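You operate a simulated robot arm through the tools that you are given. There is no shell and no other tool. Be economical: measure what you need, move in short steps, check, and stop when the job is done.

Carry out the task below with a simulated two-armed robot. There is one attempt and no reset: what you move stays moved.

Task
On the top of the carpeted bench, fold the large green cloth in half, so that its two short edges meet.

Only the result counts: the job must be done as asked and must still hold three seconds after the hand-in. Knocking over, shifting, dropping, spilling or breaking anything else fails it. Flat cloth is picked up by pressing the open fingertips on it (5 to 10 N) and closing them slowly along it; thin cloth reads only 2 to 8 mm in the jaws.

Robot
Two 7-joint arms with two-finger parallel grippers on one trunk, on a base that drives. Base frame: it is fixed to the floor where the robot stands at the start and does not move with it; the origin is under the middle of the robot, x ahead of it, y to its left, z up; the surface under the hand at the start is at about z = 0.83. Lengths are in m, angles in degrees, forces in N, time in s.
The left shoulder is at the start at [0.08, 0.131, 0.947], the right one opposite. With the tool pointing down near the work surface each hand reaches from about 0.4 to 0.86 m from the robot's upright axis, wherever it stands, measured 20 degrees to its own side. Places, roughly: top of the carpeted bench [0.7, -0.6, 0.8]. Payload 1.57 kg a hand.
The tool frame of a hand sits at the grasp point between the pads (the TCP): z along the fingers, y along the line on which they close. The tips reach 0.03 m beyond it. The gripper opens to 0.11 m. The fingers are 0.024 m wide and 0.012 m thick; the gripper's body (0.048 by 0.112 m) begins 0.078 m behind the TCP.
Orientation is that of the tool frame in the base frame, as [roll, pitch, yaw] about the fixed x, y, z axes, in that order (R = Rz(yaw) Ry(pitch) Rx(roll)). With the fingers straight down and closing along the base's y, the tool's x points along the base's -x, its y along +y and its z along -z.

Tools
- The arms move only by the tool nudge_tool. It takes "left_targets", "right_targets" or both (then of equal length, played together; a hand with none holds still); each is a list of rows, each a list of 7 numbers: the finger opening in cm, from 0 to 11, then the shift along the base's x, y, z in cm, then the turn, a rotation vector about the base's x, y, z in degrees. In form: [[fingers, dx, dy, dz, rx, ry, rz], ...]. A call has 1 to 8 rows; each row shifts and turns the commanded pose from where the row before left it. Rows are played at 5 a second. More than 0.05 m and 8.6 degrees between two rows, or a gripper value outside its range, and nothing of the call is played. Where a pose cannot be reached the arm comes as near as it can. A force on the tool above 40 N (or 10 N above the force at the start of the call, whichever is more), or a blocked arm, ends the call early, and 0.2 s more pass. Each finger travels about 0.108 m/s and halts on what it meets, pressing with about 21 N; the grip force reading is that of the motor and also rises with nothing between the fingers. The clock runs only during rows and for 0.2 s after the last one: add rows that do not move to give the fingers time. It gives the time, the measured TCP pose, the force on the tool (base axes), the opening and the grip force at its end, in the units of the frame above (readings bear some noise), with the torque about the TCP (base axes, N m) and any sound that the robot's microphone picked up, and new pictures: "show" is both (left out), scene, wrist or none (wrist: the cameras of the hands that moved).
- Cameras (640 x 400 px; columns grow to the right, rows downward): "scene" is now at [-0.0547, 0.0174, 1.4183]; the picture's right is [0.21, -0.98, -0.00], its down [-0.58, -0.12, -0.81] and it looks along [0.79, 0.17, -0.59] (base axes); focal length 296 px, centre (320, 200). "left" rides on the left gripper at [0.07, -0.016, -0.141] in its tool frame; the picture's right is [0.23, 0.97, 0.00], its down [-0.86, 0.20, -0.48] and it looks along [-0.47, 0.11, 0.88] (tool axes); focal length 222 px, centre (320, 200). "right" rides on the right gripper at [0.07, 0.016, -0.141] in its tool frame; the picture's right is [-0.23, 0.97, 0.00], its down [-0.86, -0.20, -0.48] and it looks along [-0.47, -0.11, 0.88] (tool axes); focal length 222 px, centre (320, 200). There is no depth. A picture from a camera that has moved, and an enlarged one, comes with that camera's place and axes in the base frame and with its lens.
- drive_base(legs): drives the robot by 1 to 6 legs, each [ahead, left, turn to the left] in m, m and degrees, along the robot's own axes; the way and the turn of a leg run together, so that a leg with both is an arc; at most 1.5 m and 180 degrees a leg. The arms and the cameras ride along, it lands a little off, and it stops where it bumps. It gives what a move gives, and a new picture of the scene camera.
- aim_head(pan, tilt): turns the head with the scene camera to pan (to the left, within 109 degrees either way) and tilt (down, from -29 to 69), counted from straight ahead of the robot. It gives what a move gives, and a new picture of the scene camera.
- enlarge(camera, box): a new picture of the part [left, top, right, bottom] of that camera's present view, enlarged. No time passes.
- sign_off(): hands the job in; it is judged then, once.

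Work in short steps. Places have to be worked out from the pictures, the camera data and where the tool is seen: move nearer, look again, correct. Check each grasp and each placing, and mend what went wrong. You have 120 turns and 260 pictures in all, those below and enlarged ones among them. Open the grippers and draw the arms clear of the work before you hand the job in, unless the task says otherwise; then end with one line.

The tools are called after "Request:" by a JSON object that holds its "name" and its "arguments". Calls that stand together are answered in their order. nudge_tool: Moves the arms, as the interface text tells. Its arguments: {"type":"object","properties":{"left_targets":{"type":"array"},"right_targets":{"type":"array"},"show":{"type":"string","enum":["both","scene","wrist","none"]}},"required":[]} The other tools are called the same way: drive_base (legs) drives the base; aim_head (pan, tilt) turns the head that bears the scene camera; enlarge (camera, box) takes an enlarged picture of a part of a camera's view; sign_off () hands the job in.

At the start:

```text
clock: 0.0
left_position: [0.5641, 0.1471, 1.0583]
left_orientation: [180.0, 0.1, 180.0]
left_force: [0.2, -0.2, -0.4]
left_moment: [0.01, -0.04, 0.02]
left_finger_gap: 0.1099
left_gripper_force: 0.1
right_position: [0.4558, -0.2933, 0.965]
right_orientation: [180.0, 0.0, -180.0]
right_force: [0.0, 0.0, 0.9]
right_moment: [-0.02, -0.01, 0.0]
right_finger_gap: 0.11
right_gripper_force: 0.2
robot x, y, heading: [-0.0033, 0.0012, -0.1]
head pan, tilt: [12.1, 36.0]
```

scene: 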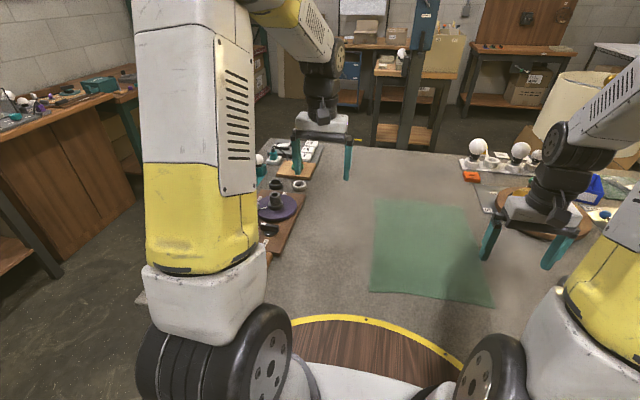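
right: 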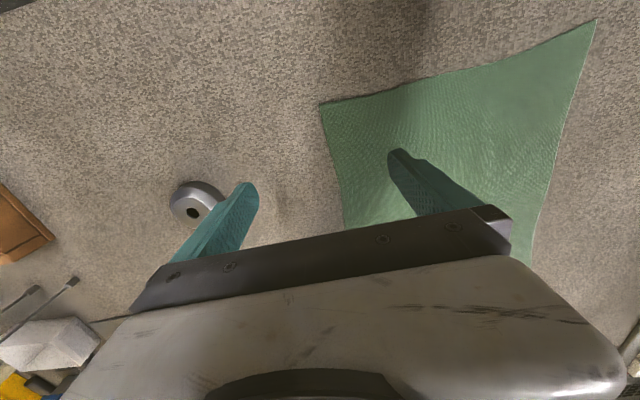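
left: 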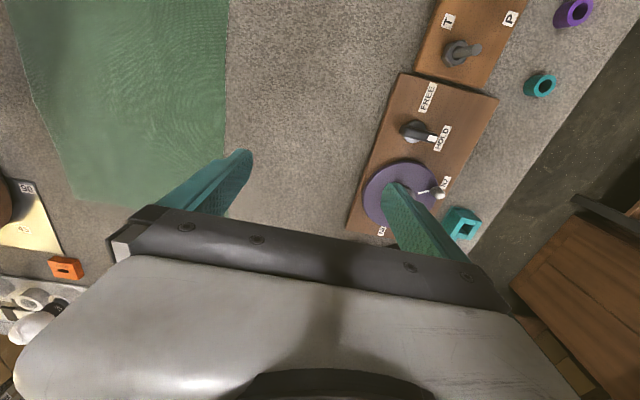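

The cloth's corners come out at about (0.40, 0.00), (0.41, -0.28), (0.815, -0.28) and (0.79, 0.00) at z≈0.83, so the short edges are the near and far ones. I'll look right to see whether the base can be centred on the cloth.

Request:
{"name": "aim_head", "arguments": {"pan": -25, "tilt": 36}}

```text
clock: 1.0
left_position: [0.5652, 0.146, 1.0574]
left_orientation: [-179.9, -0.1, 180.0]
left_force: [-0.6, -0.3, 0.0]
left_moment: [0.0, 0.03, 0.04]
left_finger_gap: 0.1101
left_gripper_force: 0.1
right_position: [0.4554, -0.2934, 0.9652]
right_orientation: [180.0, 0.0, -180.0]
right_force: [0.4, -0.6, -0.1]
right_moment: [0.0, 0.01, -0.02]
right_finger_gap: 0.1097
right_gripper_force: 0.0
robot x, y, heading: [0.0014, -0.0015, 0.0]
head pan, tilt: [-25.0, 36.0]
camera scene: at [-0.0609, -0.0378, 1.4184], right [-0.42, -0.91, 0.0], down [-0.53, 0.25, -0.81], along [0.73, -0.34, -0.59], focal length 296 px, centre (320, 200)
```

scene: 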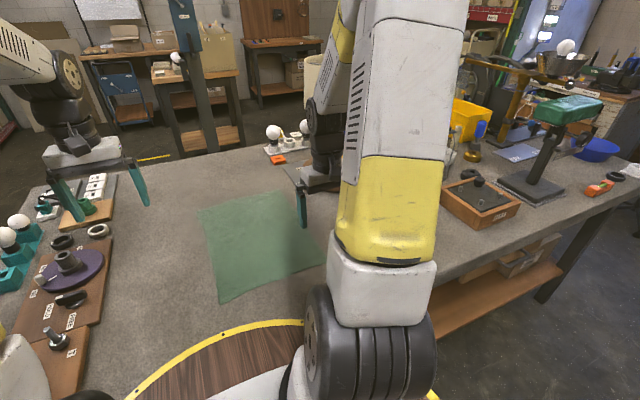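

The bench's front edge runs along y at x≈0.25, with free floor to the right and nothing tall near the right hand. I'll shift the base 0.13 m right and 0.02 m back, so it centres on the cloth.

Request:
{"name": "drive_base", "arguments": {"legs": [[-0.02, -0.13, 0]]}}

Request:
{"name": "aim_head", "arguments": {"pan": 0, "tilt": 42}}

```text
clock: 2.3
left_position: [0.5454, 0.0187, 1.0568]
left_orientation: [179.9, 0.0, -180.0]
left_force: [0.6, -0.3, -0.7]
left_moment: [-0.02, -0.05, 0.01]
left_finger_gap: 0.11
left_gripper_force: 0.0
right_position: [0.4371, -0.421, 0.9663]
right_orientation: [-179.9, 0.0, -179.9]
right_force: [0.1, 0.1, -0.5]
right_moment: [0.01, -0.01, -0.03]
right_finger_gap: 0.1102
right_gripper_force: 0.1
robot x, y, heading: [-0.0222, -0.1275, 0.1]
head pan, tilt: [-25.0, 36.0]
camera scene: at [-0.0811, -0.167, 1.4184], right [-0.42, -0.91, 0.0], down [-0.53, 0.25, -0.81], along [0.73, -0.34, -0.59], focal length 296 px, centre (320, 200)
```

scene: 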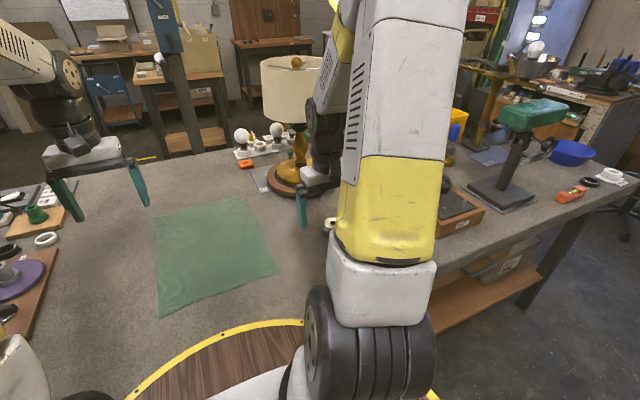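

```text
clock: 3.2
left_position: [0.5447, 0.0185, 1.059]
left_orientation: [180.0, 0.0, -179.8]
left_force: [-0.6, -0.7, -0.2]
left_moment: [-0.02, 0.02, 0.0]
left_finger_gap: 0.1101
left_gripper_force: 0.2
right_position: [0.4371, -0.4222, 0.9667]
right_orientation: [179.9, 0.0, -180.0]
right_force: [-0.2, -0.1, 0.0]
right_moment: [0.0, 0.01, 0.0]
right_finger_gap: 0.1099
right_gripper_force: 0.0
robot x, y, heading: [-0.0164, -0.1269, 0.2]
head pan, tilt: [0.0, 42.0]
camera scene: at [-0.0769, -0.1302, 1.4094], right [0.0, -1.0, 0.0], down [-0.67, 0.0, -0.74], along [0.74, 0.0, -0.67], focal length 296 px, centre (320, 200)
```

scene: 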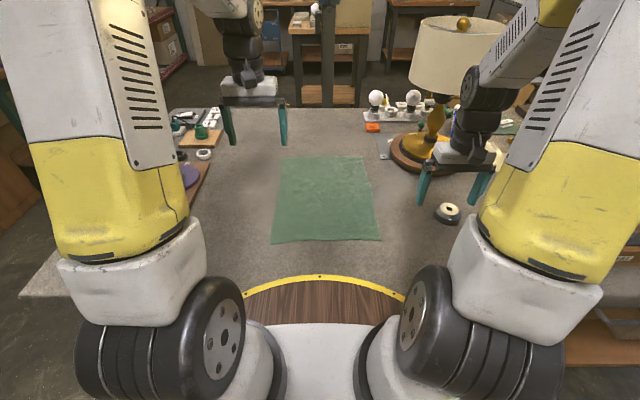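

The view is clear and the cloth is centred, spanning x 0.405–0.79 and y -0.285–0.0. I'll bring both hands toward the far corners at z≈0.91, in two parts so I can watch the lamp on the right.

Request:
{"name": "nudge_tool", "arguments": {"left_targets": [[5, 2.9, -0.54, -1.85, 0, 0, 0], [4, 2.9, -0.54, -1.85, 0, 0, 0], [4, 2.9, -0.54, -1.85, 0, 0, 0], [4, 2.9, -0.54, -1.85, 0, 0, 0], [4, 2.9, -0.54, -1.85, 0, 0, 0]], "right_targets": [[5, 4.25, 2.09, -0.7, 0, 0, 0], [4, 4.25, 2.09, -0.7, 0, 0, 0], [4, 4.25, 2.09, -0.7, 0, 0, 0], [4, 4.25, 2.09, -0.7, 0, 0, 0], [4, 4.25, 2.09, -0.7, 0, 0, 0]], "show": "scene"}}

```text
clock: 4.4
left_position: [0.6901, -0.0068, 0.9665]
left_orientation: [-180.0, 0.0, -179.9]
left_force: [0.0, 0.6, 0.6]
left_moment: [0.02, -0.01, 0.01]
left_finger_gap: 0.0402
left_gripper_force: 0.0
right_position: [0.6485, -0.319, 0.9299]
right_orientation: [180.0, 0.0, -179.8]
right_force: [0.3, 0.0, 1.0]
right_moment: [0.04, -0.03, 0.0]
right_finger_gap: 0.0401
right_gripper_force: 0.2
robot x, y, heading: [-0.0221, -0.1239, -0.0]
head pan, tilt: [0.0, 42.0]
camera scene: at [-0.0776, -0.1303, 1.4094], right [0.0, -1.0, 0.0], down [-0.67, 0.0, -0.74], along [0.74, 0.0, -0.67], focal length 296 px, centre (320, 200)
```

scene: 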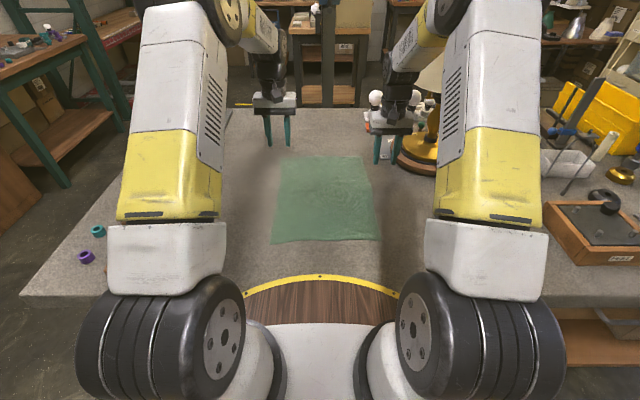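

Nothing has touched. I continue to above the far corners.

Request:
{"name": "nudge_tool", "arguments": {"left_targets": [[4, 2.2, -0.45, -1.4, 0, 0, 0], [4, 2.2, -0.45, -1.4, 0, 0, 0], [4, 2.2, -0.45, -1.4, 0, 0, 0], [4, 2.2, -0.45, -1.4, 0, 0, 0]], "right_targets": [[4, 3.27, 1.6, -0.5, 0, 0, 0], [4, 3.27, 1.6, -0.5, 0, 0, 0], [4, 3.27, 1.6, -0.5, 0, 0, 0], [4, 3.27, 1.6, -0.5, 0, 0, 0]]}}

```text
clock: 5.4
left_position: [0.7774, -0.0267, 0.9088]
left_orientation: [-180.0, 0.1, -179.9]
left_force: [0.0, -0.4, -0.5]
left_moment: [0.02, -0.02, 0.02]
left_finger_gap: 0.04
left_gripper_force: 0.1
right_position: [0.779, -0.2526, 0.9123]
right_orientation: [-180.0, -0.1, -180.0]
right_force: [0.4, -0.4, 1.5]
right_moment: [0.02, 0.01, 0.0]
right_finger_gap: 0.0401
right_gripper_force: 0.0
robot x, y, heading: [-0.0195, -0.1275, -0.1]
head pan, tilt: [0.0, 42.0]
camera scene: at [-0.0775, -0.1302, 1.4094], right [0.0, -1.0, 0.0], down [-0.67, 0.0, -0.74], along [0.74, 0.0, -0.67], focal length 296 px, centre (320, 200)
camera right: at [0.7087, -0.2361, 1.0549], right [0.23, 0.97, 0.0], down [0.86, -0.2, 0.48], along [0.47, -0.11, -0.88], focal length 222 px, centre (320, 200)
camera left: at [0.7088, -0.0427, 1.05], right [-0.23, 0.97, 0.0], down [0.85, 0.2, 0.48], along [0.47, 0.11, -0.88], focal length 222 px, centre (320, 200)
```

scene: 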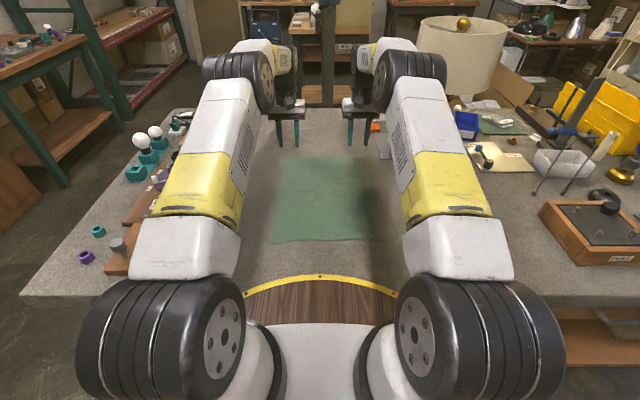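
right: 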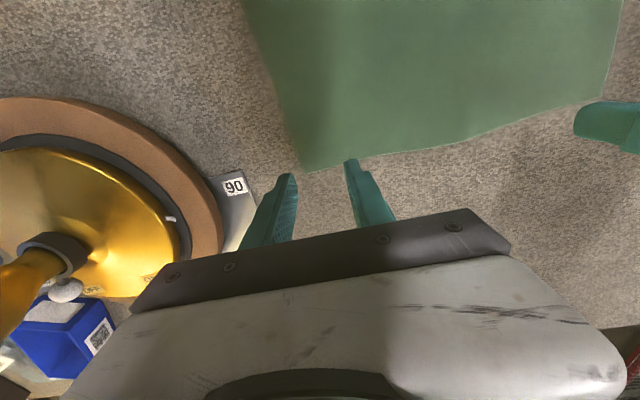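
left: 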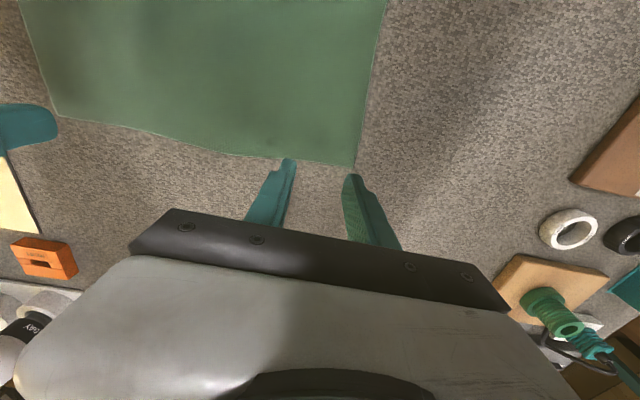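

From the wrist views the far corners are at about (0.781, 0.012) and (0.792, -0.271). I line up the fingers, narrowed to 2.5 cm, just inside the corners and descend close to the surface.

Request:
{"name": "nudge_tool", "arguments": {"left_targets": [[2.5, -1.3, 1.3, 0, 0, 0, 0], [2.5, 0, 0, -2.2, 0, 0, 0], [2.5, 0, 0, -2.0, 0, 0, 0], [2.5, 0, 0, 0, 0, 0, 0]], "right_targets": [[2.5, -0.5, 0.7, 0, 0, 0, 0], [2.5, 0, 0, -2.4, 0, 0, 0], [2.5, 0, 0, -2.1, 0, 0, 0], [2.5, 0, 0, 0, 0, 0, 0]], "show": "wrist"}}

```text
clock: 6.4
left_position: [0.7647, -0.0115, 0.8669]
left_orientation: [-179.9, 0.1, -179.9]
left_force: [-0.3, 0.1, -0.4]
left_moment: [-0.01, -0.02, -0.01]
left_finger_gap: 0.025
left_gripper_force: 0.1
right_position: [0.774, -0.2458, 0.8662]
right_orientation: [179.9, 0.0, -180.0]
right_force: [-0.4, 0.2, 1.0]
right_moment: [-0.01, 0.0, 0.0]
right_finger_gap: 0.025
right_gripper_force: 0.0
robot x, y, heading: [-0.0208, -0.1277, 0.4]
head pan, tilt: [0.0, 42.0]
camera right: at [0.7043, -0.2296, 1.0092], right [0.23, 0.97, 0.0], down [0.86, -0.2, 0.48], along [0.47, -0.11, -0.88], focal length 222 px, centre (320, 200)
camera left: at [0.696, -0.0287, 1.0083], right [-0.23, 0.97, 0.0], down [0.85, 0.2, 0.48], along [0.47, 0.11, -0.88], focal length 222 px, centre (320, 200)
```

right: 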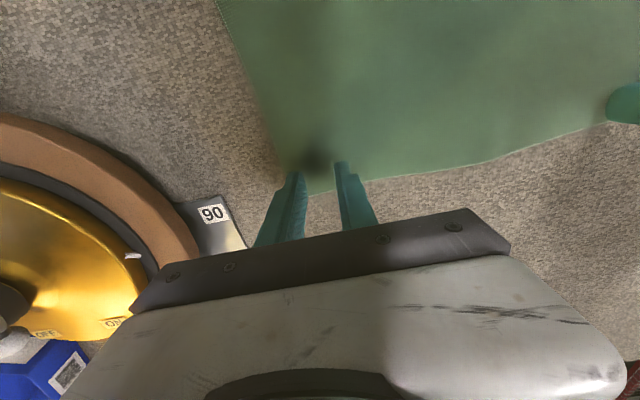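
left: 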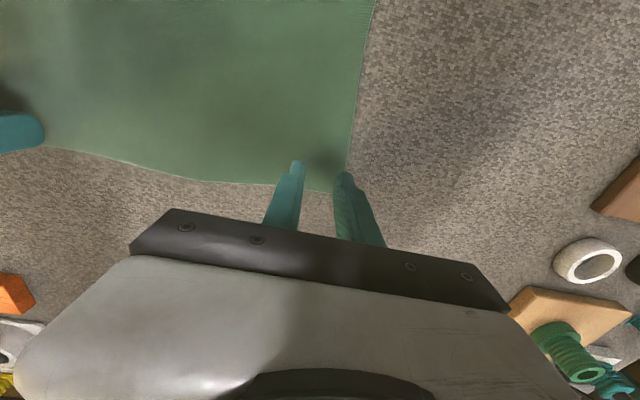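

The tips sit just above the cloth inside both corners. I descend in small steps to feel contact.

Request:
{"name": "nudge_tool", "arguments": {"left_targets": [[2.5, -0.4, -0.2, -0.3, 0, 0, 0], [2.5, 0, 0, -0.3, 0, 0, 0], [2.5, 0, 0, 0, 0, 0, 0]], "right_targets": [[2.5, 0, 0, -0.3, 0, 0, 0], [2.5, 0, 0, -0.3, 0, 0, 0], [2.5, 0, 0, 0, 0, 0, 0]], "show": "none"}}

```text
clock: 7.2
left_position: [0.7602, -0.0152, 0.8639]
left_orientation: [-180.0, 0.0, -179.9]
left_force: [0.0, -0.3, -0.2]
left_moment: [-0.03, -0.01, -0.01]
left_finger_gap: 0.025
left_gripper_force: 0.0
right_position: [0.7747, -0.2462, 0.8612]
right_orientation: [180.0, 0.1, -179.9]
right_force: [-5.4, -1.4, 18.0]
right_moment: [-0.13, 0.1, -0.01]
right_finger_gap: 0.0248
right_gripper_force: 0.1
robot x, y, heading: [-0.0194, -0.1251, 0.3]
head pan, tilt: [0.0, 42.0]
```

The right hand is in contact at 18 N, so I ease it up slightly, and lower the left further.

Request:
{"name": "nudge_tool", "arguments": {"left_targets": [[2.5, 0, 0, -0.15, 0, 0, 0], [2.5, 0, 0, 0, 0, 0, 0]], "right_targets": [[2.5, 0, 0, 0.15, 0, 0, 0], [2.5, 0, 0, 0, 0, 0, 0]], "show": "none"}}

```text
clock: 7.8
left_position: [0.7611, -0.015, 0.8614]
left_orientation: [180.0, 0.0, -180.0]
left_force: [-2.3, -0.1, 6.5]
left_moment: [0.13, 0.12, 0.02]
left_finger_gap: 0.025
left_gripper_force: 0.0
right_position: [0.7747, -0.2457, 0.8609]
right_orientation: [179.9, 0.1, -179.9]
right_force: [-1.0, -0.3, 16.1]
right_moment: [-0.08, 0.03, -0.02]
right_finger_gap: 0.0249
right_gripper_force: 0.2
robot x, y, heading: [-0.0227, -0.1262, 0.0]
head pan, tilt: [0.0, 42.0]
```

Left is at 6.5 N and right still at 16 N. I raise the right a bit more and then close both slowly along the cloth.

Request:
{"name": "nudge_tool", "arguments": {"right_targets": [[2.5, 0, 0, 0.12, 0, 0, 0], [2.5, 0, 0, 0, 0, 0, 0]], "show": "none"}}

```text
clock: 8.4
left_position: [0.7611, -0.0149, 0.8621]
left_orientation: [179.9, -0.1, -179.8]
left_force: [-5.8, -0.4, 11.7]
left_moment: [0.11, 0.17, 0.06]
left_finger_gap: 0.025
left_gripper_force: 0.1
right_position: [0.7734, -0.2464, 0.8611]
right_orientation: [179.9, 0.0, -179.8]
right_force: [3.4, 0.0, 6.5]
right_moment: [-0.04, -0.13, 0.03]
right_finger_gap: 0.025
right_gripper_force: 0.1
robot x, y, heading: [-0.0227, -0.1266, 0.0]
head pan, tilt: [0.0, 42.0]
```

Both now press around 6–12 N, so I close slowly.

Request:
{"name": "nudge_tool", "arguments": {"left_targets": [[2.2, 0, 0, 0.05, 0, 0, 0], [1.9, 0, 0, 0, 0, 0, 0], [1.6, 0, 0, 0, 0, 0, 0], [1.3, 0, 0, 0, 0, 0, 0], [1.0, 0, 0, 0, 0, 0, 0], [0.6, 0, 0, 0, 0, 0, 0], [0.2, 0, 0, 0, 0, 0, 0], [0, 0, 0, 0, 0, 0, 0]], "right_targets": [[2.2, 0, 0, 0, 0, 0, 0], [1.9, 0, 0, 0, 0, 0, 0], [1.6, 0, 0, 0, 0, 0, 0], [1.3, 0, 0, 0, 0, 0, 0], [1.0, 0, 0, 0, 0, 0, 0], [0.6, 0, 0, 0, 0, 0, 0], [0.2, 0, 0, 0, 0, 0, 0], [0, 0, 0, 0, 0, 0, 0]], "show": "wrist"}}

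```text
clock: 10.2
left_position: [0.7612, -0.0155, 0.8616]
left_orientation: [-180.0, 0.1, -179.9]
left_force: [0.6, 6.6, 18.4]
left_moment: [0.26, -0.07, -0.01]
left_finger_gap: 0.0
left_gripper_force: 21.1
right_position: [0.7732, -0.2468, 0.861]
right_orientation: [179.9, 0.0, -179.9]
right_force: [-0.1, 1.4, 2.7]
right_moment: [-0.02, 0.0, -0.01]
right_finger_gap: 0.0021
right_gripper_force: 21.4
robot x, y, heading: [-0.0201, -0.1316, 0.3]
head pan, tilt: [0.0, 42.0]
camera right: at [0.7033, -0.2295, 1.0046], right [0.23, 0.97, 0.0], down [0.86, -0.2, 0.48], along [0.47, -0.11, -0.88], focal length 222 px, centre (320, 200)
camera left: at [0.692, -0.0314, 1.0027], right [-0.23, 0.97, 0.0], down [0.85, 0.2, 0.48], along [0.47, 0.11, -0.88], focal length 222 px, centre (320, 200)
```

right: 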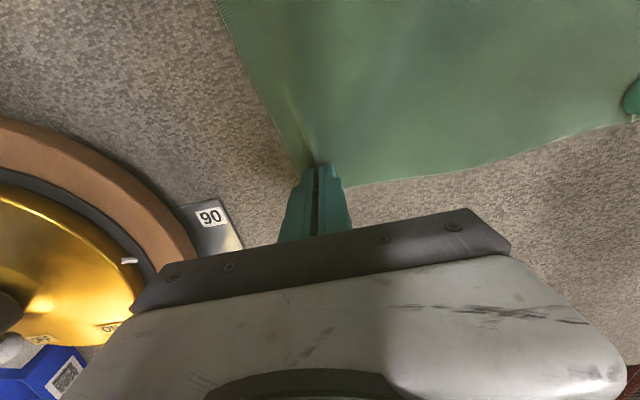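
left: 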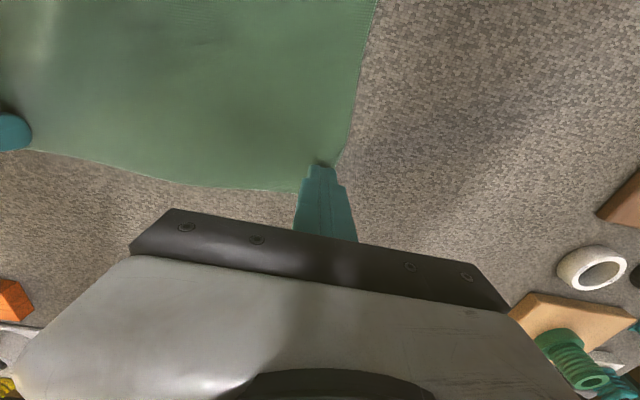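

The right hand has the cloth (2.1 mm and a visible ridge), but the left slipped to 0. I retry the left with a wider opening, 0.8 cm further in.

Request:
{"name": "nudge_tool", "arguments": {"left_targets": [[0, 0, 0, 1.0, 0, 0, 0], [3.5, -0.3, -0.8, 0, 0, 0, 0], [3.5, 0, 0, -0.6, 0, 0, 0], [3.5, 0, 0, -0.3, 0, 0, 0], [3.5, 0, 0, -0.1, 0, 0, 0], [3.5, 0, 0, 0, 0, 0, 0]], "show": "wrist"}}

```text
clock: 11.6
left_position: [0.7576, -0.0242, 0.8616]
left_orientation: [180.0, 0.0, -179.9]
left_force: [-6.0, 0.9, 11.7]
left_moment: [0.14, 0.15, 0.01]
left_finger_gap: 0.0347
left_gripper_force: 0.1
right_position: [0.7745, -0.2458, 0.8618]
right_orientation: [180.0, 0.0, -179.9]
right_force: [-0.1, 0.5, 1.6]
right_moment: [-0.01, -0.01, 0.02]
right_finger_gap: 0.0023
right_gripper_force: 20.9
robot x, y, heading: [-0.0227, -0.1299, 0.2]
head pan, tilt: [0.0, 42.0]
camera left: at [0.6887, -0.0407, 1.0028], right [-0.23, 0.97, 0.0], down [0.85, 0.2, 0.48], along [0.47, 0.11, -0.88], focal length 222 px, centre (320, 200)
```

left: 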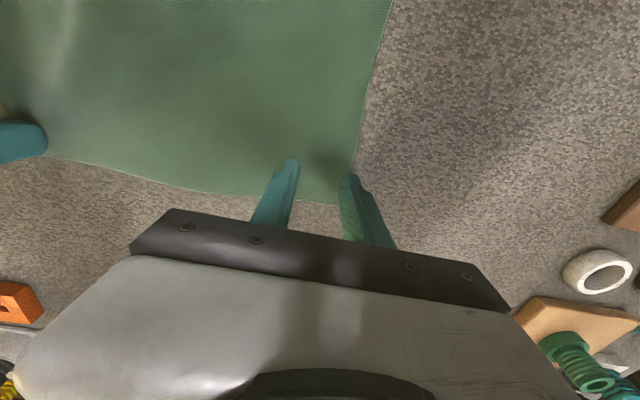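

Pressed at 12 N, but the torque shows the outer finger carries most of it. I tilt a degree to level the load and close slowly.

Request:
{"name": "nudge_tool", "arguments": {"left_targets": [[3.5, 0, 0, 0, 1.0, 0, 0], [3.1, 0, 0, 0, 0, 0, 0], [2.6, 0, 0, 0, 0, 0, 0], [2.1, 0, 0, 0, 0, 0, 0], [1.6, 0, 0, 0, 0, 0, 0], [1.1, 0, 0, 0, 0, 0, 0], [0.5, 0, 0, 0, 0, 0, 0], [0, 0, 0, 0, 0, 0, 0]], "show": "wrist"}}

```text
clock: 13.4
left_position: [0.7578, -0.0247, 0.8613]
left_orientation: [179.0, 0.2, -179.9]
left_force: [2.3, -11.6, 27.0]
left_moment: [-0.55, -0.06, 0.01]
left_finger_gap: 0.0075
left_gripper_force: 20.7
right_position: [0.7733, -0.2453, 0.863]
right_orientation: [179.8, 0.0, -180.0]
right_force: [-0.1, 8.9, 1.1]
right_moment: [0.24, 0.02, 0.0]
right_finger_gap: 0.0021
right_gripper_force: 21.4
robot x, y, heading: [-0.021, -0.1301, 0.3]
head pan, tilt: [0.0, 42.0]
camera left: at [0.6887, -0.0445, 1.0023], right [-0.23, 0.97, 0.01], down [0.85, 0.19, 0.48], along [0.47, 0.12, -0.87], focal length 222 px, centre (320, 200)
```

left: 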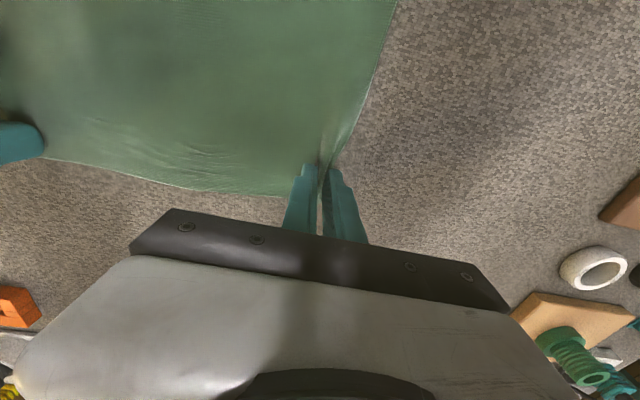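

Both hands now hold cloth (left 7.5 mm of gathered folds, right 2.1 mm). I ease the sideways tension, lift a few cm and check that both grips hold.

Request:
{"name": "nudge_tool", "arguments": {"left_targets": [[0, 0, -0.5, 0.5, -1, 0, 0], [0, -0.3, -0.4, 1.5, 0, 0, 0], [0, -0.6, 0, 1.5, 0, 0, 0], [0, -0.7, 0, 1.5, 0, 0, 0], [0, 0, 0, 0, 0, 0, 0]], "right_targets": [[0, 0, 0.3, 0.5, 0, 0, 0], [0, -0.3, 0.2, 1.5, 0, 0, 0], [0, -0.6, 0, 1.5, 0, 0, 0], [0, -0.7, 0, 1.5, 0, 0, 0], [0, 0, 0, 0, 0, 0, 0]]}}

```text
clock: 14.6
left_position: [0.7423, -0.032, 0.9103]
left_orientation: [-180.0, -0.1, -179.9]
left_force: [-0.4, 1.1, 0.2]
left_moment: [0.03, -0.01, 0.02]
left_finger_gap: 0.0059
left_gripper_force: 21.2
right_position: [0.7587, -0.2422, 0.9104]
right_orientation: [180.0, -0.1, -180.0]
right_force: [0.2, 0.1, 0.2]
right_moment: [-0.02, 0.0, -0.02]
right_finger_gap: 0.0021
right_gripper_force: 20.9
robot x, y, heading: [-0.0214, -0.129, 0.2]
head pan, tilt: [0.0, 42.0]
camera scene: at [-0.0767, -0.1301, 1.4094], right [0.0, -1.0, 0.0], down [-0.67, 0.0, -0.74], along [0.74, 0.0, -0.67], focal length 296 px, centre (320, 200)
camera right: at [0.6887, -0.2258, 1.0535], right [0.23, 0.97, 0.0], down [0.86, -0.2, 0.48], along [0.47, -0.11, -0.88], focal length 222 px, centre (320, 200)
camera left: at [0.6727, -0.0495, 1.0513], right [-0.23, 0.97, 0.0], down [0.86, 0.2, 0.48], along [0.46, 0.11, -0.88], focal length 222 px, centre (320, 200)
```

scene: 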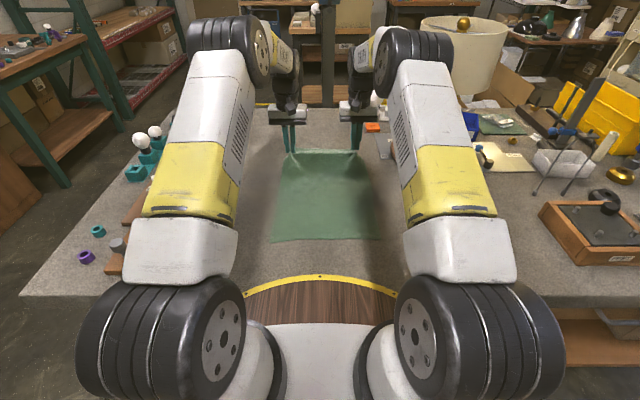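
right: 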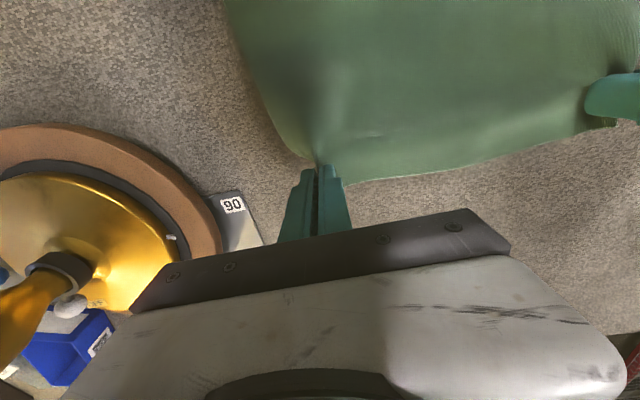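
left: 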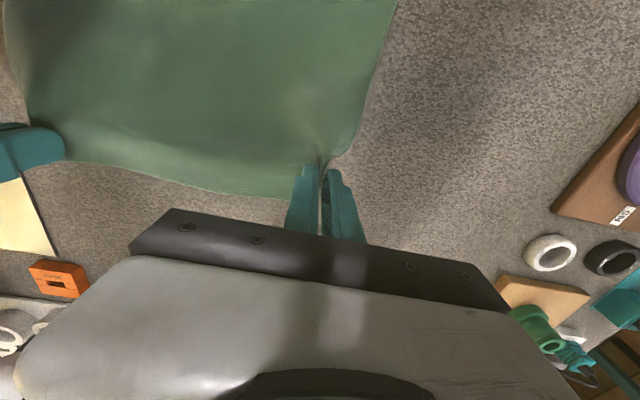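

Both grips hold right by the corners. I now raise the edge along an arc while pitching the fingers forward, so that the edge turns over as it should.

Request:
{"name": "nudge_tool", "arguments": {"left_targets": [[0, -1.6, 0, 1.4, 0, -8, 0], [0, -1.6, 0, 1.4, 0, -8, 0], [0, -1.6, 0, 1.4, 0, -8, 0], [0, -1.6, 0, 1.4, 0, -8, 0], [0, -1.6, 0, 1.2, 0, -8, 0]], "right_targets": [[0, -1.6, 0, 1.4, 0, -8, 0], [0, -1.6, 0, 1.4, 0, -8, 0], [0, -1.6, 0, 1.4, 0, -8, 0], [0, -1.6, 0, 1.4, 0, -8, 0], [0, -1.6, 0, 1.2, 0, -8, 0]], "show": "scene"}}

```text
clock: 15.8
left_position: [0.6608, -0.0312, 0.9779]
left_orientation: [-179.7, 40.0, -179.7]
left_force: [1.1, -0.6, -1.1]
left_moment: [0.01, 0.03, 0.01]
left_finger_gap: 0.0062
left_gripper_force: 21.3
right_position: [0.6808, -0.2417, 0.9787]
right_orientation: [-179.9, 40.0, -179.9]
right_force: [-0.2, 0.5, 0.3]
right_moment: [-0.01, 0.01, 0.01]
right_finger_gap: 0.0021
right_gripper_force: 20.5
robot x, y, heading: [-0.0201, -0.1287, 0.4]
head pan, tilt: [0.0, 42.0]
camera scene: at [-0.0763, -0.1301, 1.4094], right [0.0, -1.0, 0.0], down [-0.67, 0.0, -0.74], along [0.74, 0.0, -0.67], focal length 296 px, centre (320, 200)
```

scene: 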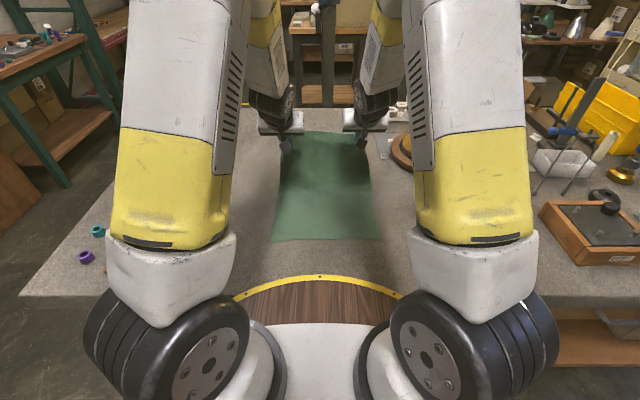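

Tracking is good at 40° pitch. I continue to about 72° around the top of the arc.

Request:
{"name": "nudge_tool", "arguments": {"left_targets": [[0, -1.8, 0, 0.7, 0, -8, 0], [0, -1.8, 0, 0.5, 0, -8, 0], [0, -1.8, 0, 0.3, 0, -8, 0], [0, -1.8, 0, 0.2, 0, -8, 0], [0, 0, 0, 0, 0, 0, 0]], "right_targets": [[0, -1.8, 0, 0.7, 0, -8, 0], [0, -1.8, 0, 0.5, 0, -8, 0], [0, -1.8, 0, 0.3, 0, -8, 0], [0, -1.8, 0, 0.2, 0, -8, 0], [0, 0, 0, 0, 0, 0, 0]]}}

```text
clock: 17.0
left_position: [0.5923, -0.0252, 1.0025]
left_orientation: [-177.4, 72.7, -176.7]
left_force: [0.9, -15.1, -0.2]
left_moment: [-0.13, 0.01, -0.43]
left_finger_gap: 0.0069
left_gripper_force: 21.1
right_position: [0.6069, -0.2489, 1.0002]
right_orientation: [179.2, 72.4, 178.6]
right_force: [-1.0, 14.2, 0.6]
right_moment: [0.13, 0.01, 0.4]
right_finger_gap: 0.0025
right_gripper_force: 21.5
robot x, y, heading: [-0.0189, -0.1295, 0.1]
head pan, tilt: [0.0, 42.0]
camera scene: at [-0.0769, -0.1301, 1.4094], right [0.0, -1.0, 0.0], down [-0.67, 0.0, -0.74], along [0.74, 0.0, -0.67], focal length 296 px, centre (320, 200)
camera right: at [0.4506, -0.2301, 0.9782], right [0.08, 0.97, 0.22], down [-0.2, -0.2, 0.96], along [0.98, -0.12, 0.18], focal length 222 px, centre (320, 200)
camera left: at [0.4368, -0.0439, 0.9779], right [-0.08, 0.97, -0.23], down [-0.21, 0.21, 0.96], along [0.98, 0.13, 0.18], focal length 222 px, centre (320, 200)
```

scene: 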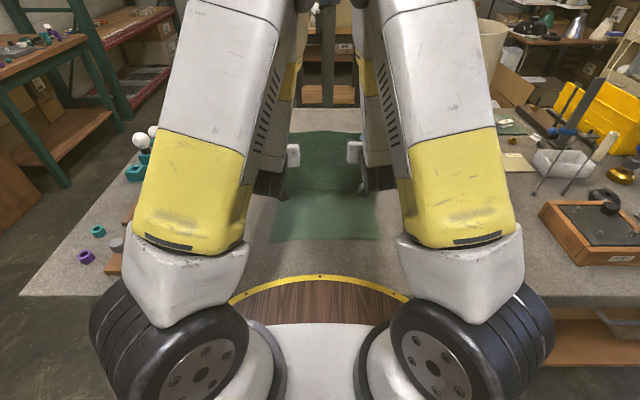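
right: 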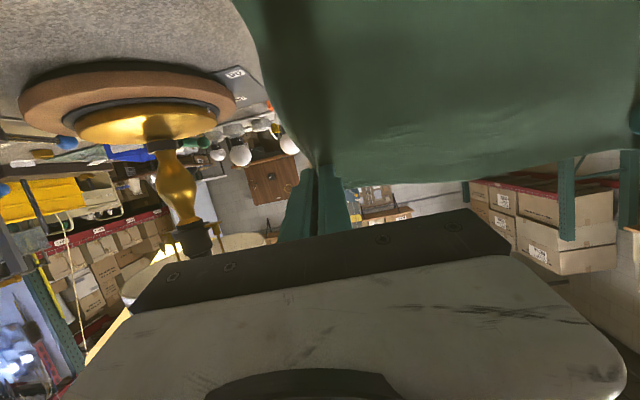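
left: 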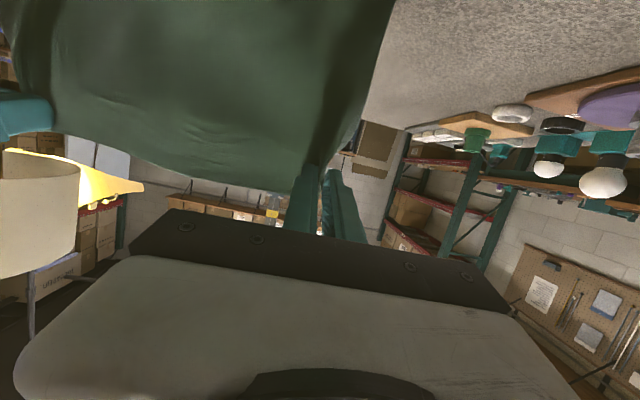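

The cloth is being stretched sideways (~15 N), since the wrists drift outward near their limit. I bring the hands in a little and take back one step of pitch.

Request:
{"name": "nudge_tool", "arguments": {"left_targets": [[0, 0, -0.4, 0, 0, 4, 0], [0, 0, -0.4, 0, 0, 4, 0], [0, 0, 0, 0, 0, 0, 0]], "right_targets": [[0, 0, 0.4, 0, 0, 4, 0], [0, 0, 0.4, 0, 0, 4, 0], [0, 0, 0, 0, 0, 0, 0]], "show": "none"}}

```text
clock: 17.8
left_position: [0.5899, -0.0408, 0.9956]
left_orientation: [-179.8, 63.9, -179.8]
left_force: [-0.3, 1.0, -0.2]
left_moment: [0.01, 0.0, 0.02]
left_finger_gap: 0.0061
left_gripper_force: 21.6
right_position: [0.6058, -0.234, 0.9957]
right_orientation: [-179.8, 64.0, -179.7]
right_force: [0.5, -0.2, -0.2]
right_moment: [-0.01, 0.02, 0.04]
right_finger_gap: 0.002
right_gripper_force: 20.5
robot x, y, heading: [-0.0241, -0.1312, 0.3]
head pan, tilt: [0.0, 42.0]
```

No stretch now, and the pitch is 64°. I'll back the base 0.07 m to carry the edge on, with the cloth staying slack.

Request:
{"name": "drive_base", "arguments": {"legs": [[-0.07, 0, 0]]}}

Request:
{"name": "nudge_tool", "arguments": {"left_targets": [[0, -0.5, 0.2, -1.0, 0, 0, 0], [0, -0.5, 0.2, -1.0, 0, 0, 0], [0, -0.5, 0, -1.5, 0, 0, 0], [0, -0.5, 0, -1.5, 0, 0, 0]], "right_targets": [[0, -0.5, -0.2, -1.0, 0, 0, 0], [0, -0.5, -0.2, -1.0, 0, 0, 0], [0, -0.5, 0, -1.5, 0, 0, 0], [0, -0.5, 0, -1.5, 0, 0, 0]]}}

```text
clock: 18.8
left_position: [0.5197, -0.0404, 0.9952]
left_orientation: [-179.9, 64.0, -179.7]
left_force: [0.3, -0.2, -0.6]
left_moment: [-0.01, -0.01, 0.01]
left_finger_gap: 0.0062
left_gripper_force: 21.1
right_position: [0.5364, -0.2326, 0.9958]
right_orientation: [-179.9, 64.0, -179.6]
right_force: [0.3, -0.9, 0.8]
right_moment: [0.0, -0.02, 0.02]
right_finger_gap: 0.0021
right_gripper_force: 21.1
robot x, y, heading: [-0.0901, -0.1281, 0.1]
head pan, tilt: [0.0, 42.0]
camera scene: at [-0.1463, -0.1304, 1.4094], right [0.0, -1.0, 0.0], down [-0.67, 0.0, -0.74], along [0.74, 0.0, -0.67], focal length 296 px, centre (320, 200)
```

scene: 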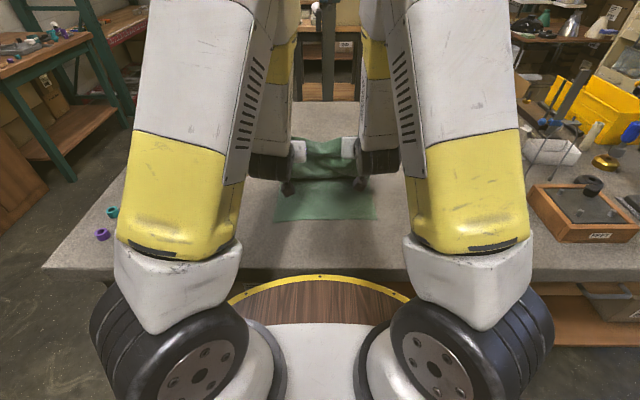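

```text
clock: 19.8
left_position: [0.5004, -0.0352, 0.9458]
left_orientation: [-179.8, 64.1, -179.7]
left_force: [-0.1, -0.8, 0.2]
left_moment: [-0.01, 0.02, 0.01]
left_finger_gap: 0.0061
left_gripper_force: 21.3
right_position: [0.5154, -0.2368, 0.9452]
right_orientation: [-179.8, 64.0, -179.6]
right_force: [-1.0, -0.3, -0.5]
right_moment: [-0.02, -0.03, 0.0]
right_finger_gap: 0.0024
right_gripper_force: 21.2
robot x, y, heading: [-0.0924, -0.1289, 0.3]
head pan, tilt: [0.0, 42.0]
camera scene: at [-0.1467, -0.1303, 1.4094], right [0.0, -1.0, 0.0], down [-0.67, 0.0, -0.74], along [0.74, 0.0, -0.67], focal length 296 px, centre (320, 200)
camera right: at [0.3576, -0.2209, 0.9457], right [0.1, 0.97, 0.2], down [-0.06, -0.2, 0.98], along [0.99, -0.11, 0.03], focal length 222 px, centre (320, 200)
camera left: at [0.3438, -0.0525, 0.9454], right [-0.1, 0.97, -0.21], down [-0.06, 0.2, 0.98], along [0.99, 0.11, 0.03], focal length 222 px, centre (320, 200)
```

scene: 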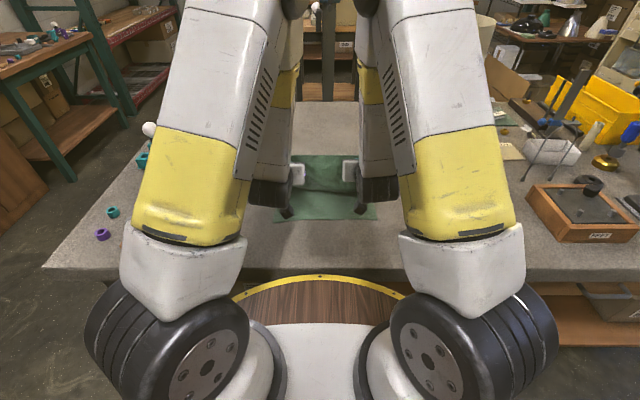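
right: 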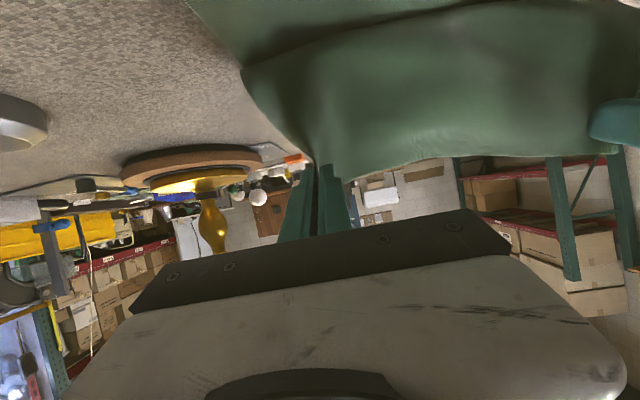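
left: 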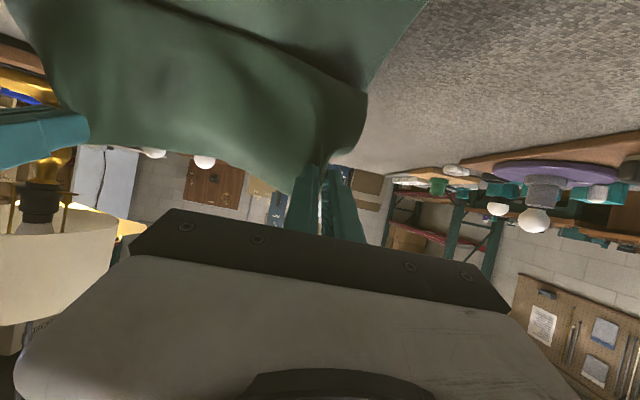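

The edge is passing over nicely with the cloth bulging freely underneath. I lower a bit, back up another 0.06 m, and look again.

Request:
{"name": "nudge_tool", "arguments": {"left_targets": [[0, 0, 0, -1.5, 0, 0, 0], [0, 0, 0, -1.0, 0, 0, 0]], "right_targets": [[0, 0, -0.3, -1.5, 0, 0, 0], [0, 0, -0.3, -1.0, 0, 0, 0]], "show": "none"}}

Request:
{"name": "drive_base", "arguments": {"legs": [[-0.06, 0, 0]]}}

```text
clock: 20.4
left_position: [0.5008, -0.0349, 0.9197]
left_orientation: [-179.7, 63.9, -179.7]
left_force: [0.1, 0.4, -0.2]
left_moment: [-0.01, -0.02, 0.01]
left_finger_gap: 0.0062
left_gripper_force: 21.0
right_position: [0.5163, -0.2427, 0.9194]
right_orientation: [-179.9, 64.1, -179.7]
right_force: [-0.1, -1.1, -0.4]
right_moment: [-0.04, 0.02, -0.02]
right_finger_gap: 0.0024
right_gripper_force: 21.1
robot x, y, heading: [-0.0896, -0.1303, 0.1]
head pan, tilt: [0.0, 42.0]
```

```text
clock: 21.4
left_position: [0.44, -0.0345, 0.9197]
left_orientation: [-179.7, 64.0, -179.8]
left_force: [-0.1, -0.5, 0.6]
left_moment: [0.01, 0.0, 0.01]
left_finger_gap: 0.0061
left_gripper_force: 20.9
right_position: [0.4553, -0.2443, 0.9197]
right_orientation: [-179.9, 64.0, -179.7]
right_force: [0.9, -0.4, -1.0]
right_moment: [-0.02, 0.0, 0.03]
right_finger_gap: 0.0021
right_gripper_force: 20.8
robot x, y, heading: [-0.1512, -0.1323, -0.1]
head pan, tilt: [0.0, 42.0]
camera scene: at [-0.2059, -0.1305, 1.4094], right [0.0, -1.0, 0.0], down [-0.67, 0.0, -0.74], along [0.74, 0.0, -0.67], focal length 296 px, centre (320, 200)
```

scene: 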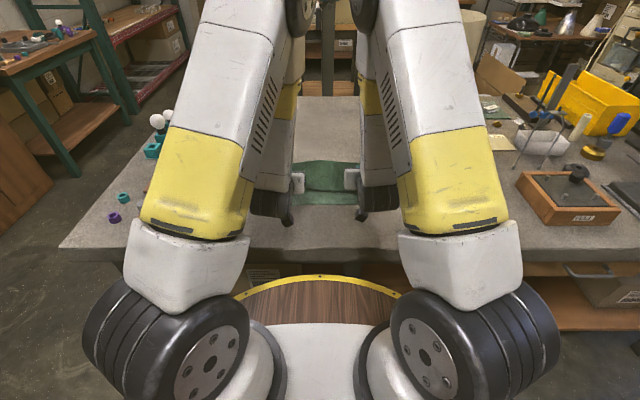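

Cloth is slack and following. I lower toward the near edge, easing pitch to 56° for wrist clearance, and check the wrist views before touching down.

Request:
{"name": "nudge_tool", "arguments": {"left_targets": [[0, -0.9, -0.16, -1.1, 0, 4, 0], [0, -0.9, -0.16, -1.1, 0, 4, 0], [0, -0.9, -0.16, -1.1, 0, 0, 0], [0, -0.9, -0.16, -1.1, 0, 0, 0], [0, 0, 0, 0, 0, 0, 0]], "right_targets": [[0, -1.1, -0.3, -1.1, 0, 4, 0], [0, -1.1, -0.3, -1.1, 0, 4, 0], [0, -1.1, -0.3, -1.1, 0, 0, 0], [0, -1.1, -0.3, -1.1, 0, 0, 0], [0, 0, 0, 0, 0, 0, 0]]}}

```text
clock: 22.6
left_position: [0.4053, -0.0406, 0.8755]
left_orientation: [-179.8, 56.0, -179.8]
left_force: [0.5, -0.4, 0.0]
left_moment: [0.02, -0.03, 0.02]
left_finger_gap: 0.0058
left_gripper_force: 20.9
right_position: [0.4128, -0.2526, 0.8765]
right_orientation: [-179.9, 56.0, -179.8]
right_force: [0.4, 0.2, -0.2]
right_moment: [0.0, 0.0, 0.01]
right_finger_gap: 0.0023
right_gripper_force: 20.6
robot x, y, heading: [-0.1496, -0.1279, -0.2]
head pan, tilt: [0.0, 42.0]
camera scene: at [-0.206, -0.1305, 1.4094], right [0.0, -1.0, 0.0], down [-0.67, 0.0, -0.74], along [0.74, 0.0, -0.67], focal length 296 px, centre (320, 200)
camera right: at [0.2567, -0.2377, 0.8995], right [0.13, 0.97, 0.19], down [0.08, -0.2, 0.98], along [0.99, -0.11, -0.1], focal length 222 px, centre (320, 200)
camera left: at [0.2501, -0.0586, 0.8971], right [-0.13, 0.97, -0.19], down [0.08, 0.2, 0.98], along [0.99, 0.11, -0.1], focal length 222 px, centre (320, 200)
```

scene: 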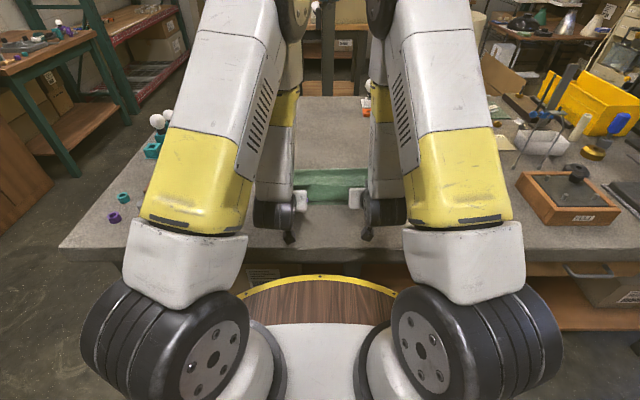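
right: 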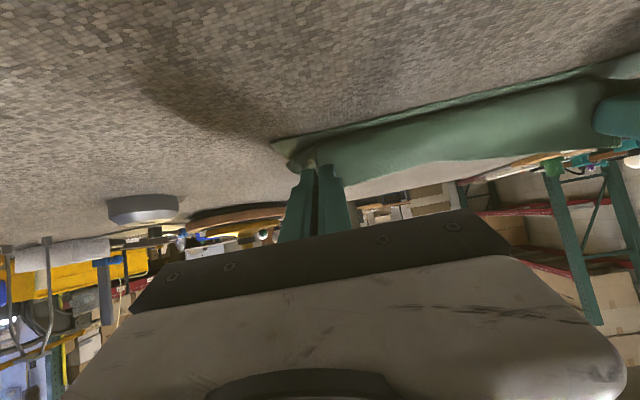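
left: 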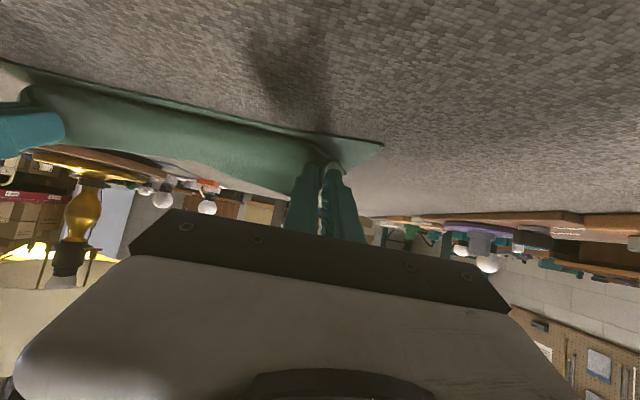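

Both near corners of the lower layer are seen at about (0.415, -0.285) and (0.405, -0.003), and the carried edge is right over them. I lower the grip onto the lower layer.

Request:
{"name": "nudge_tool", "arguments": {"left_targets": [[0, -0.1, 0, -0.7, 0, 0, 0], [0, 0, 0, -0.6, 0, 0, 0], [0, 0, 0, -0.5, 0, 0, 0], [0, 0, 0, 0, 0, 0, 0]], "right_targets": [[0, -0.1, -0.3, -0.7, 0, 0, 0], [0, 0, 0, -0.6, 0, 0, 0], [0, 0, 0, -0.5, 0, 0, 0], [0, 0, 0, 0, 0, 0, 0]], "show": "wrist"}}

```text
clock: 23.6
left_position: [0.4034, -0.0406, 0.8585]
left_orientation: [-179.9, 56.3, -179.7]
left_force: [-1.3, 2.2, 14.9]
left_moment: [0.06, -0.21, 0.04]
left_finger_gap: 0.0063
left_gripper_force: 21.2
right_position: [0.4121, -0.256, 0.8601]
right_orientation: [-179.8, 56.3, -179.7]
right_force: [1.0, 1.5, 10.6]
right_moment: [0.08, -0.22, 0.03]
right_finger_gap: 0.0022
right_gripper_force: 20.8
robot x, y, heading: [-0.1466, -0.1305, 0.1]
head pan, tilt: [0.0, 42.0]
camera right: at [0.2552, -0.2409, 0.882], right [0.12, 0.97, 0.19], down [0.08, -0.2, 0.98], along [0.99, -0.11, -0.1], focal length 222 px, centre (320, 200)
camera left: at [0.2479, -0.0588, 0.8798], right [-0.13, 0.97, -0.19], down [0.08, 0.2, 0.98], along [0.99, 0.11, -0.1], focal length 222 px, centre (320, 200)
```

right: 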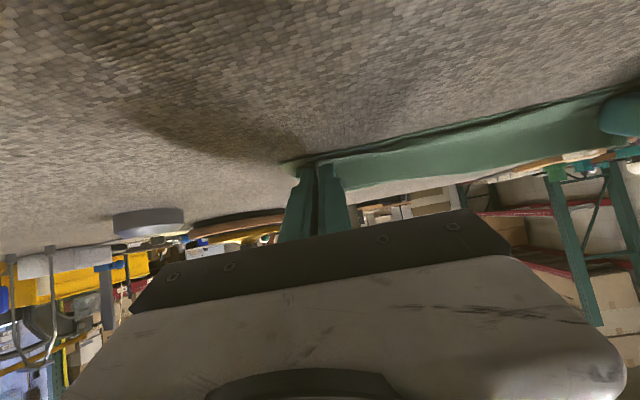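
left: 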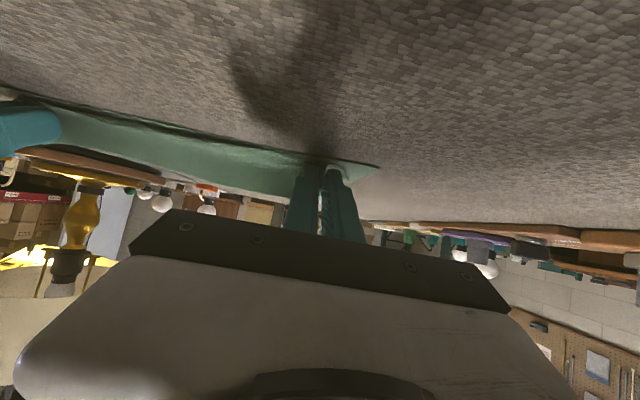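

The tips touch down (10–15 N) with the carried edge on the lower edge. I open slowly and draw back along the fingers.

Request:
{"name": "nudge_tool", "arguments": {"left_targets": [[1, 0, 0, 0.1, 0, 0, 0], [2, 0, 0, 0, 0, 0, 0], [3, 0, 0, 0.1, 0, 0, 0], [3, 0, 0, 0, 0, 0, 0], [3, -1.2, 0, 0.8, 0, 0, 0], [3, -2.0, 0, 1.4, 0, 0, 0], [3, -2.0, 0, 1.8, 0, 0, 0]], "right_targets": [[1, 0, 0, 0.1, 0, 0, 0], [2, 0, 0, 0, 0, 0, 0], [3, 0, 0, 0.1, 0, 0, 0], [3, 0, 0, 0, 0, 0, 0], [3, -1.2, 0, 0.8, 0, 0, 0], [3, -2.0, 0, 1.4, 0, 0, 0], [3, -2.0, 0, 1.8, 0, 0, 0]]}}

```text
clock: 25.2
left_position: [0.3997, -0.0567, 0.8852]
left_orientation: [-179.9, 55.9, -179.8]
left_force: [0.0, 0.0, -0.5]
left_moment: [0.01, -0.03, 0.01]
left_finger_gap: 0.03
left_gripper_force: 0.0
left hand out of reach, approached as far as the arm can: row 5, 6, 7
right_position: [0.4099, -0.2525, 0.8825]
right_orientation: [-179.8, 56.0, -179.7]
right_force: [0.4, 0.8, -0.4]
right_moment: [0.03, 0.02, -0.02]
right_finger_gap: 0.0299
right_gripper_force: 0.0
right hand out of reach, approached as far as the arm can: row 5, 6, 7
robot x, y, heading: [-0.1525, -0.1283, 0.2]
head pan, tilt: [0.0, 42.0]
camera scene: at [-0.2057, -0.1305, 1.4094], right [0.0, -1.0, 0.0], down [-0.67, 0.0, -0.74], along [0.74, 0.0, -0.67], focal length 296 px, centre (320, 200)
camera right: at [0.2534, -0.2364, 0.9052], right [0.13, 0.97, 0.19], down [0.08, -0.2, 0.98], along [0.99, -0.11, -0.1], focal length 222 px, centre (320, 200)
camera left: at [0.244, -0.0732, 0.9076], right [-0.13, 0.97, -0.19], down [0.08, 0.2, 0.98], along [0.99, 0.11, -0.11], focal length 222 px, centre (320, 200)
```

scene: 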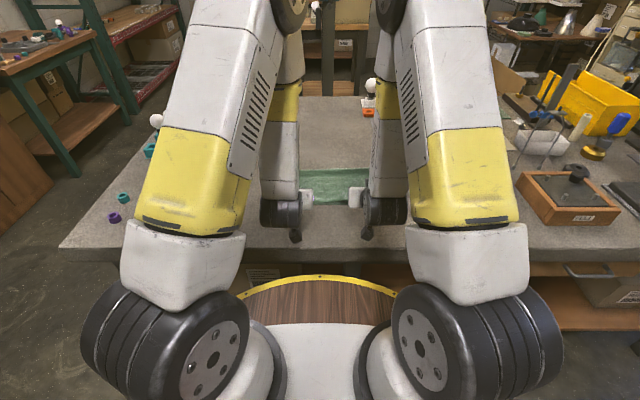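
right: 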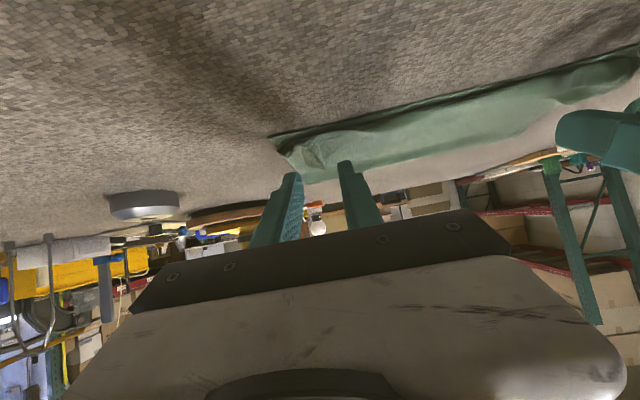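
left: 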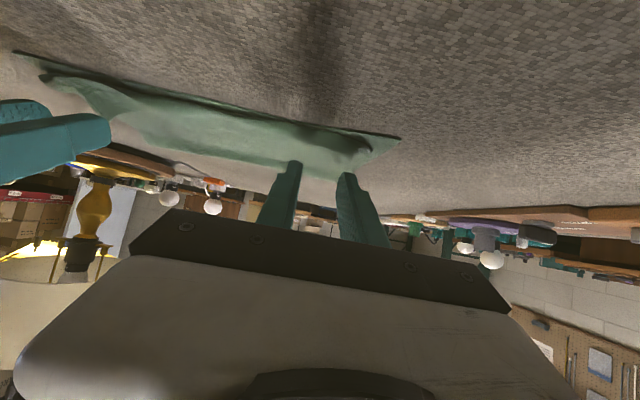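

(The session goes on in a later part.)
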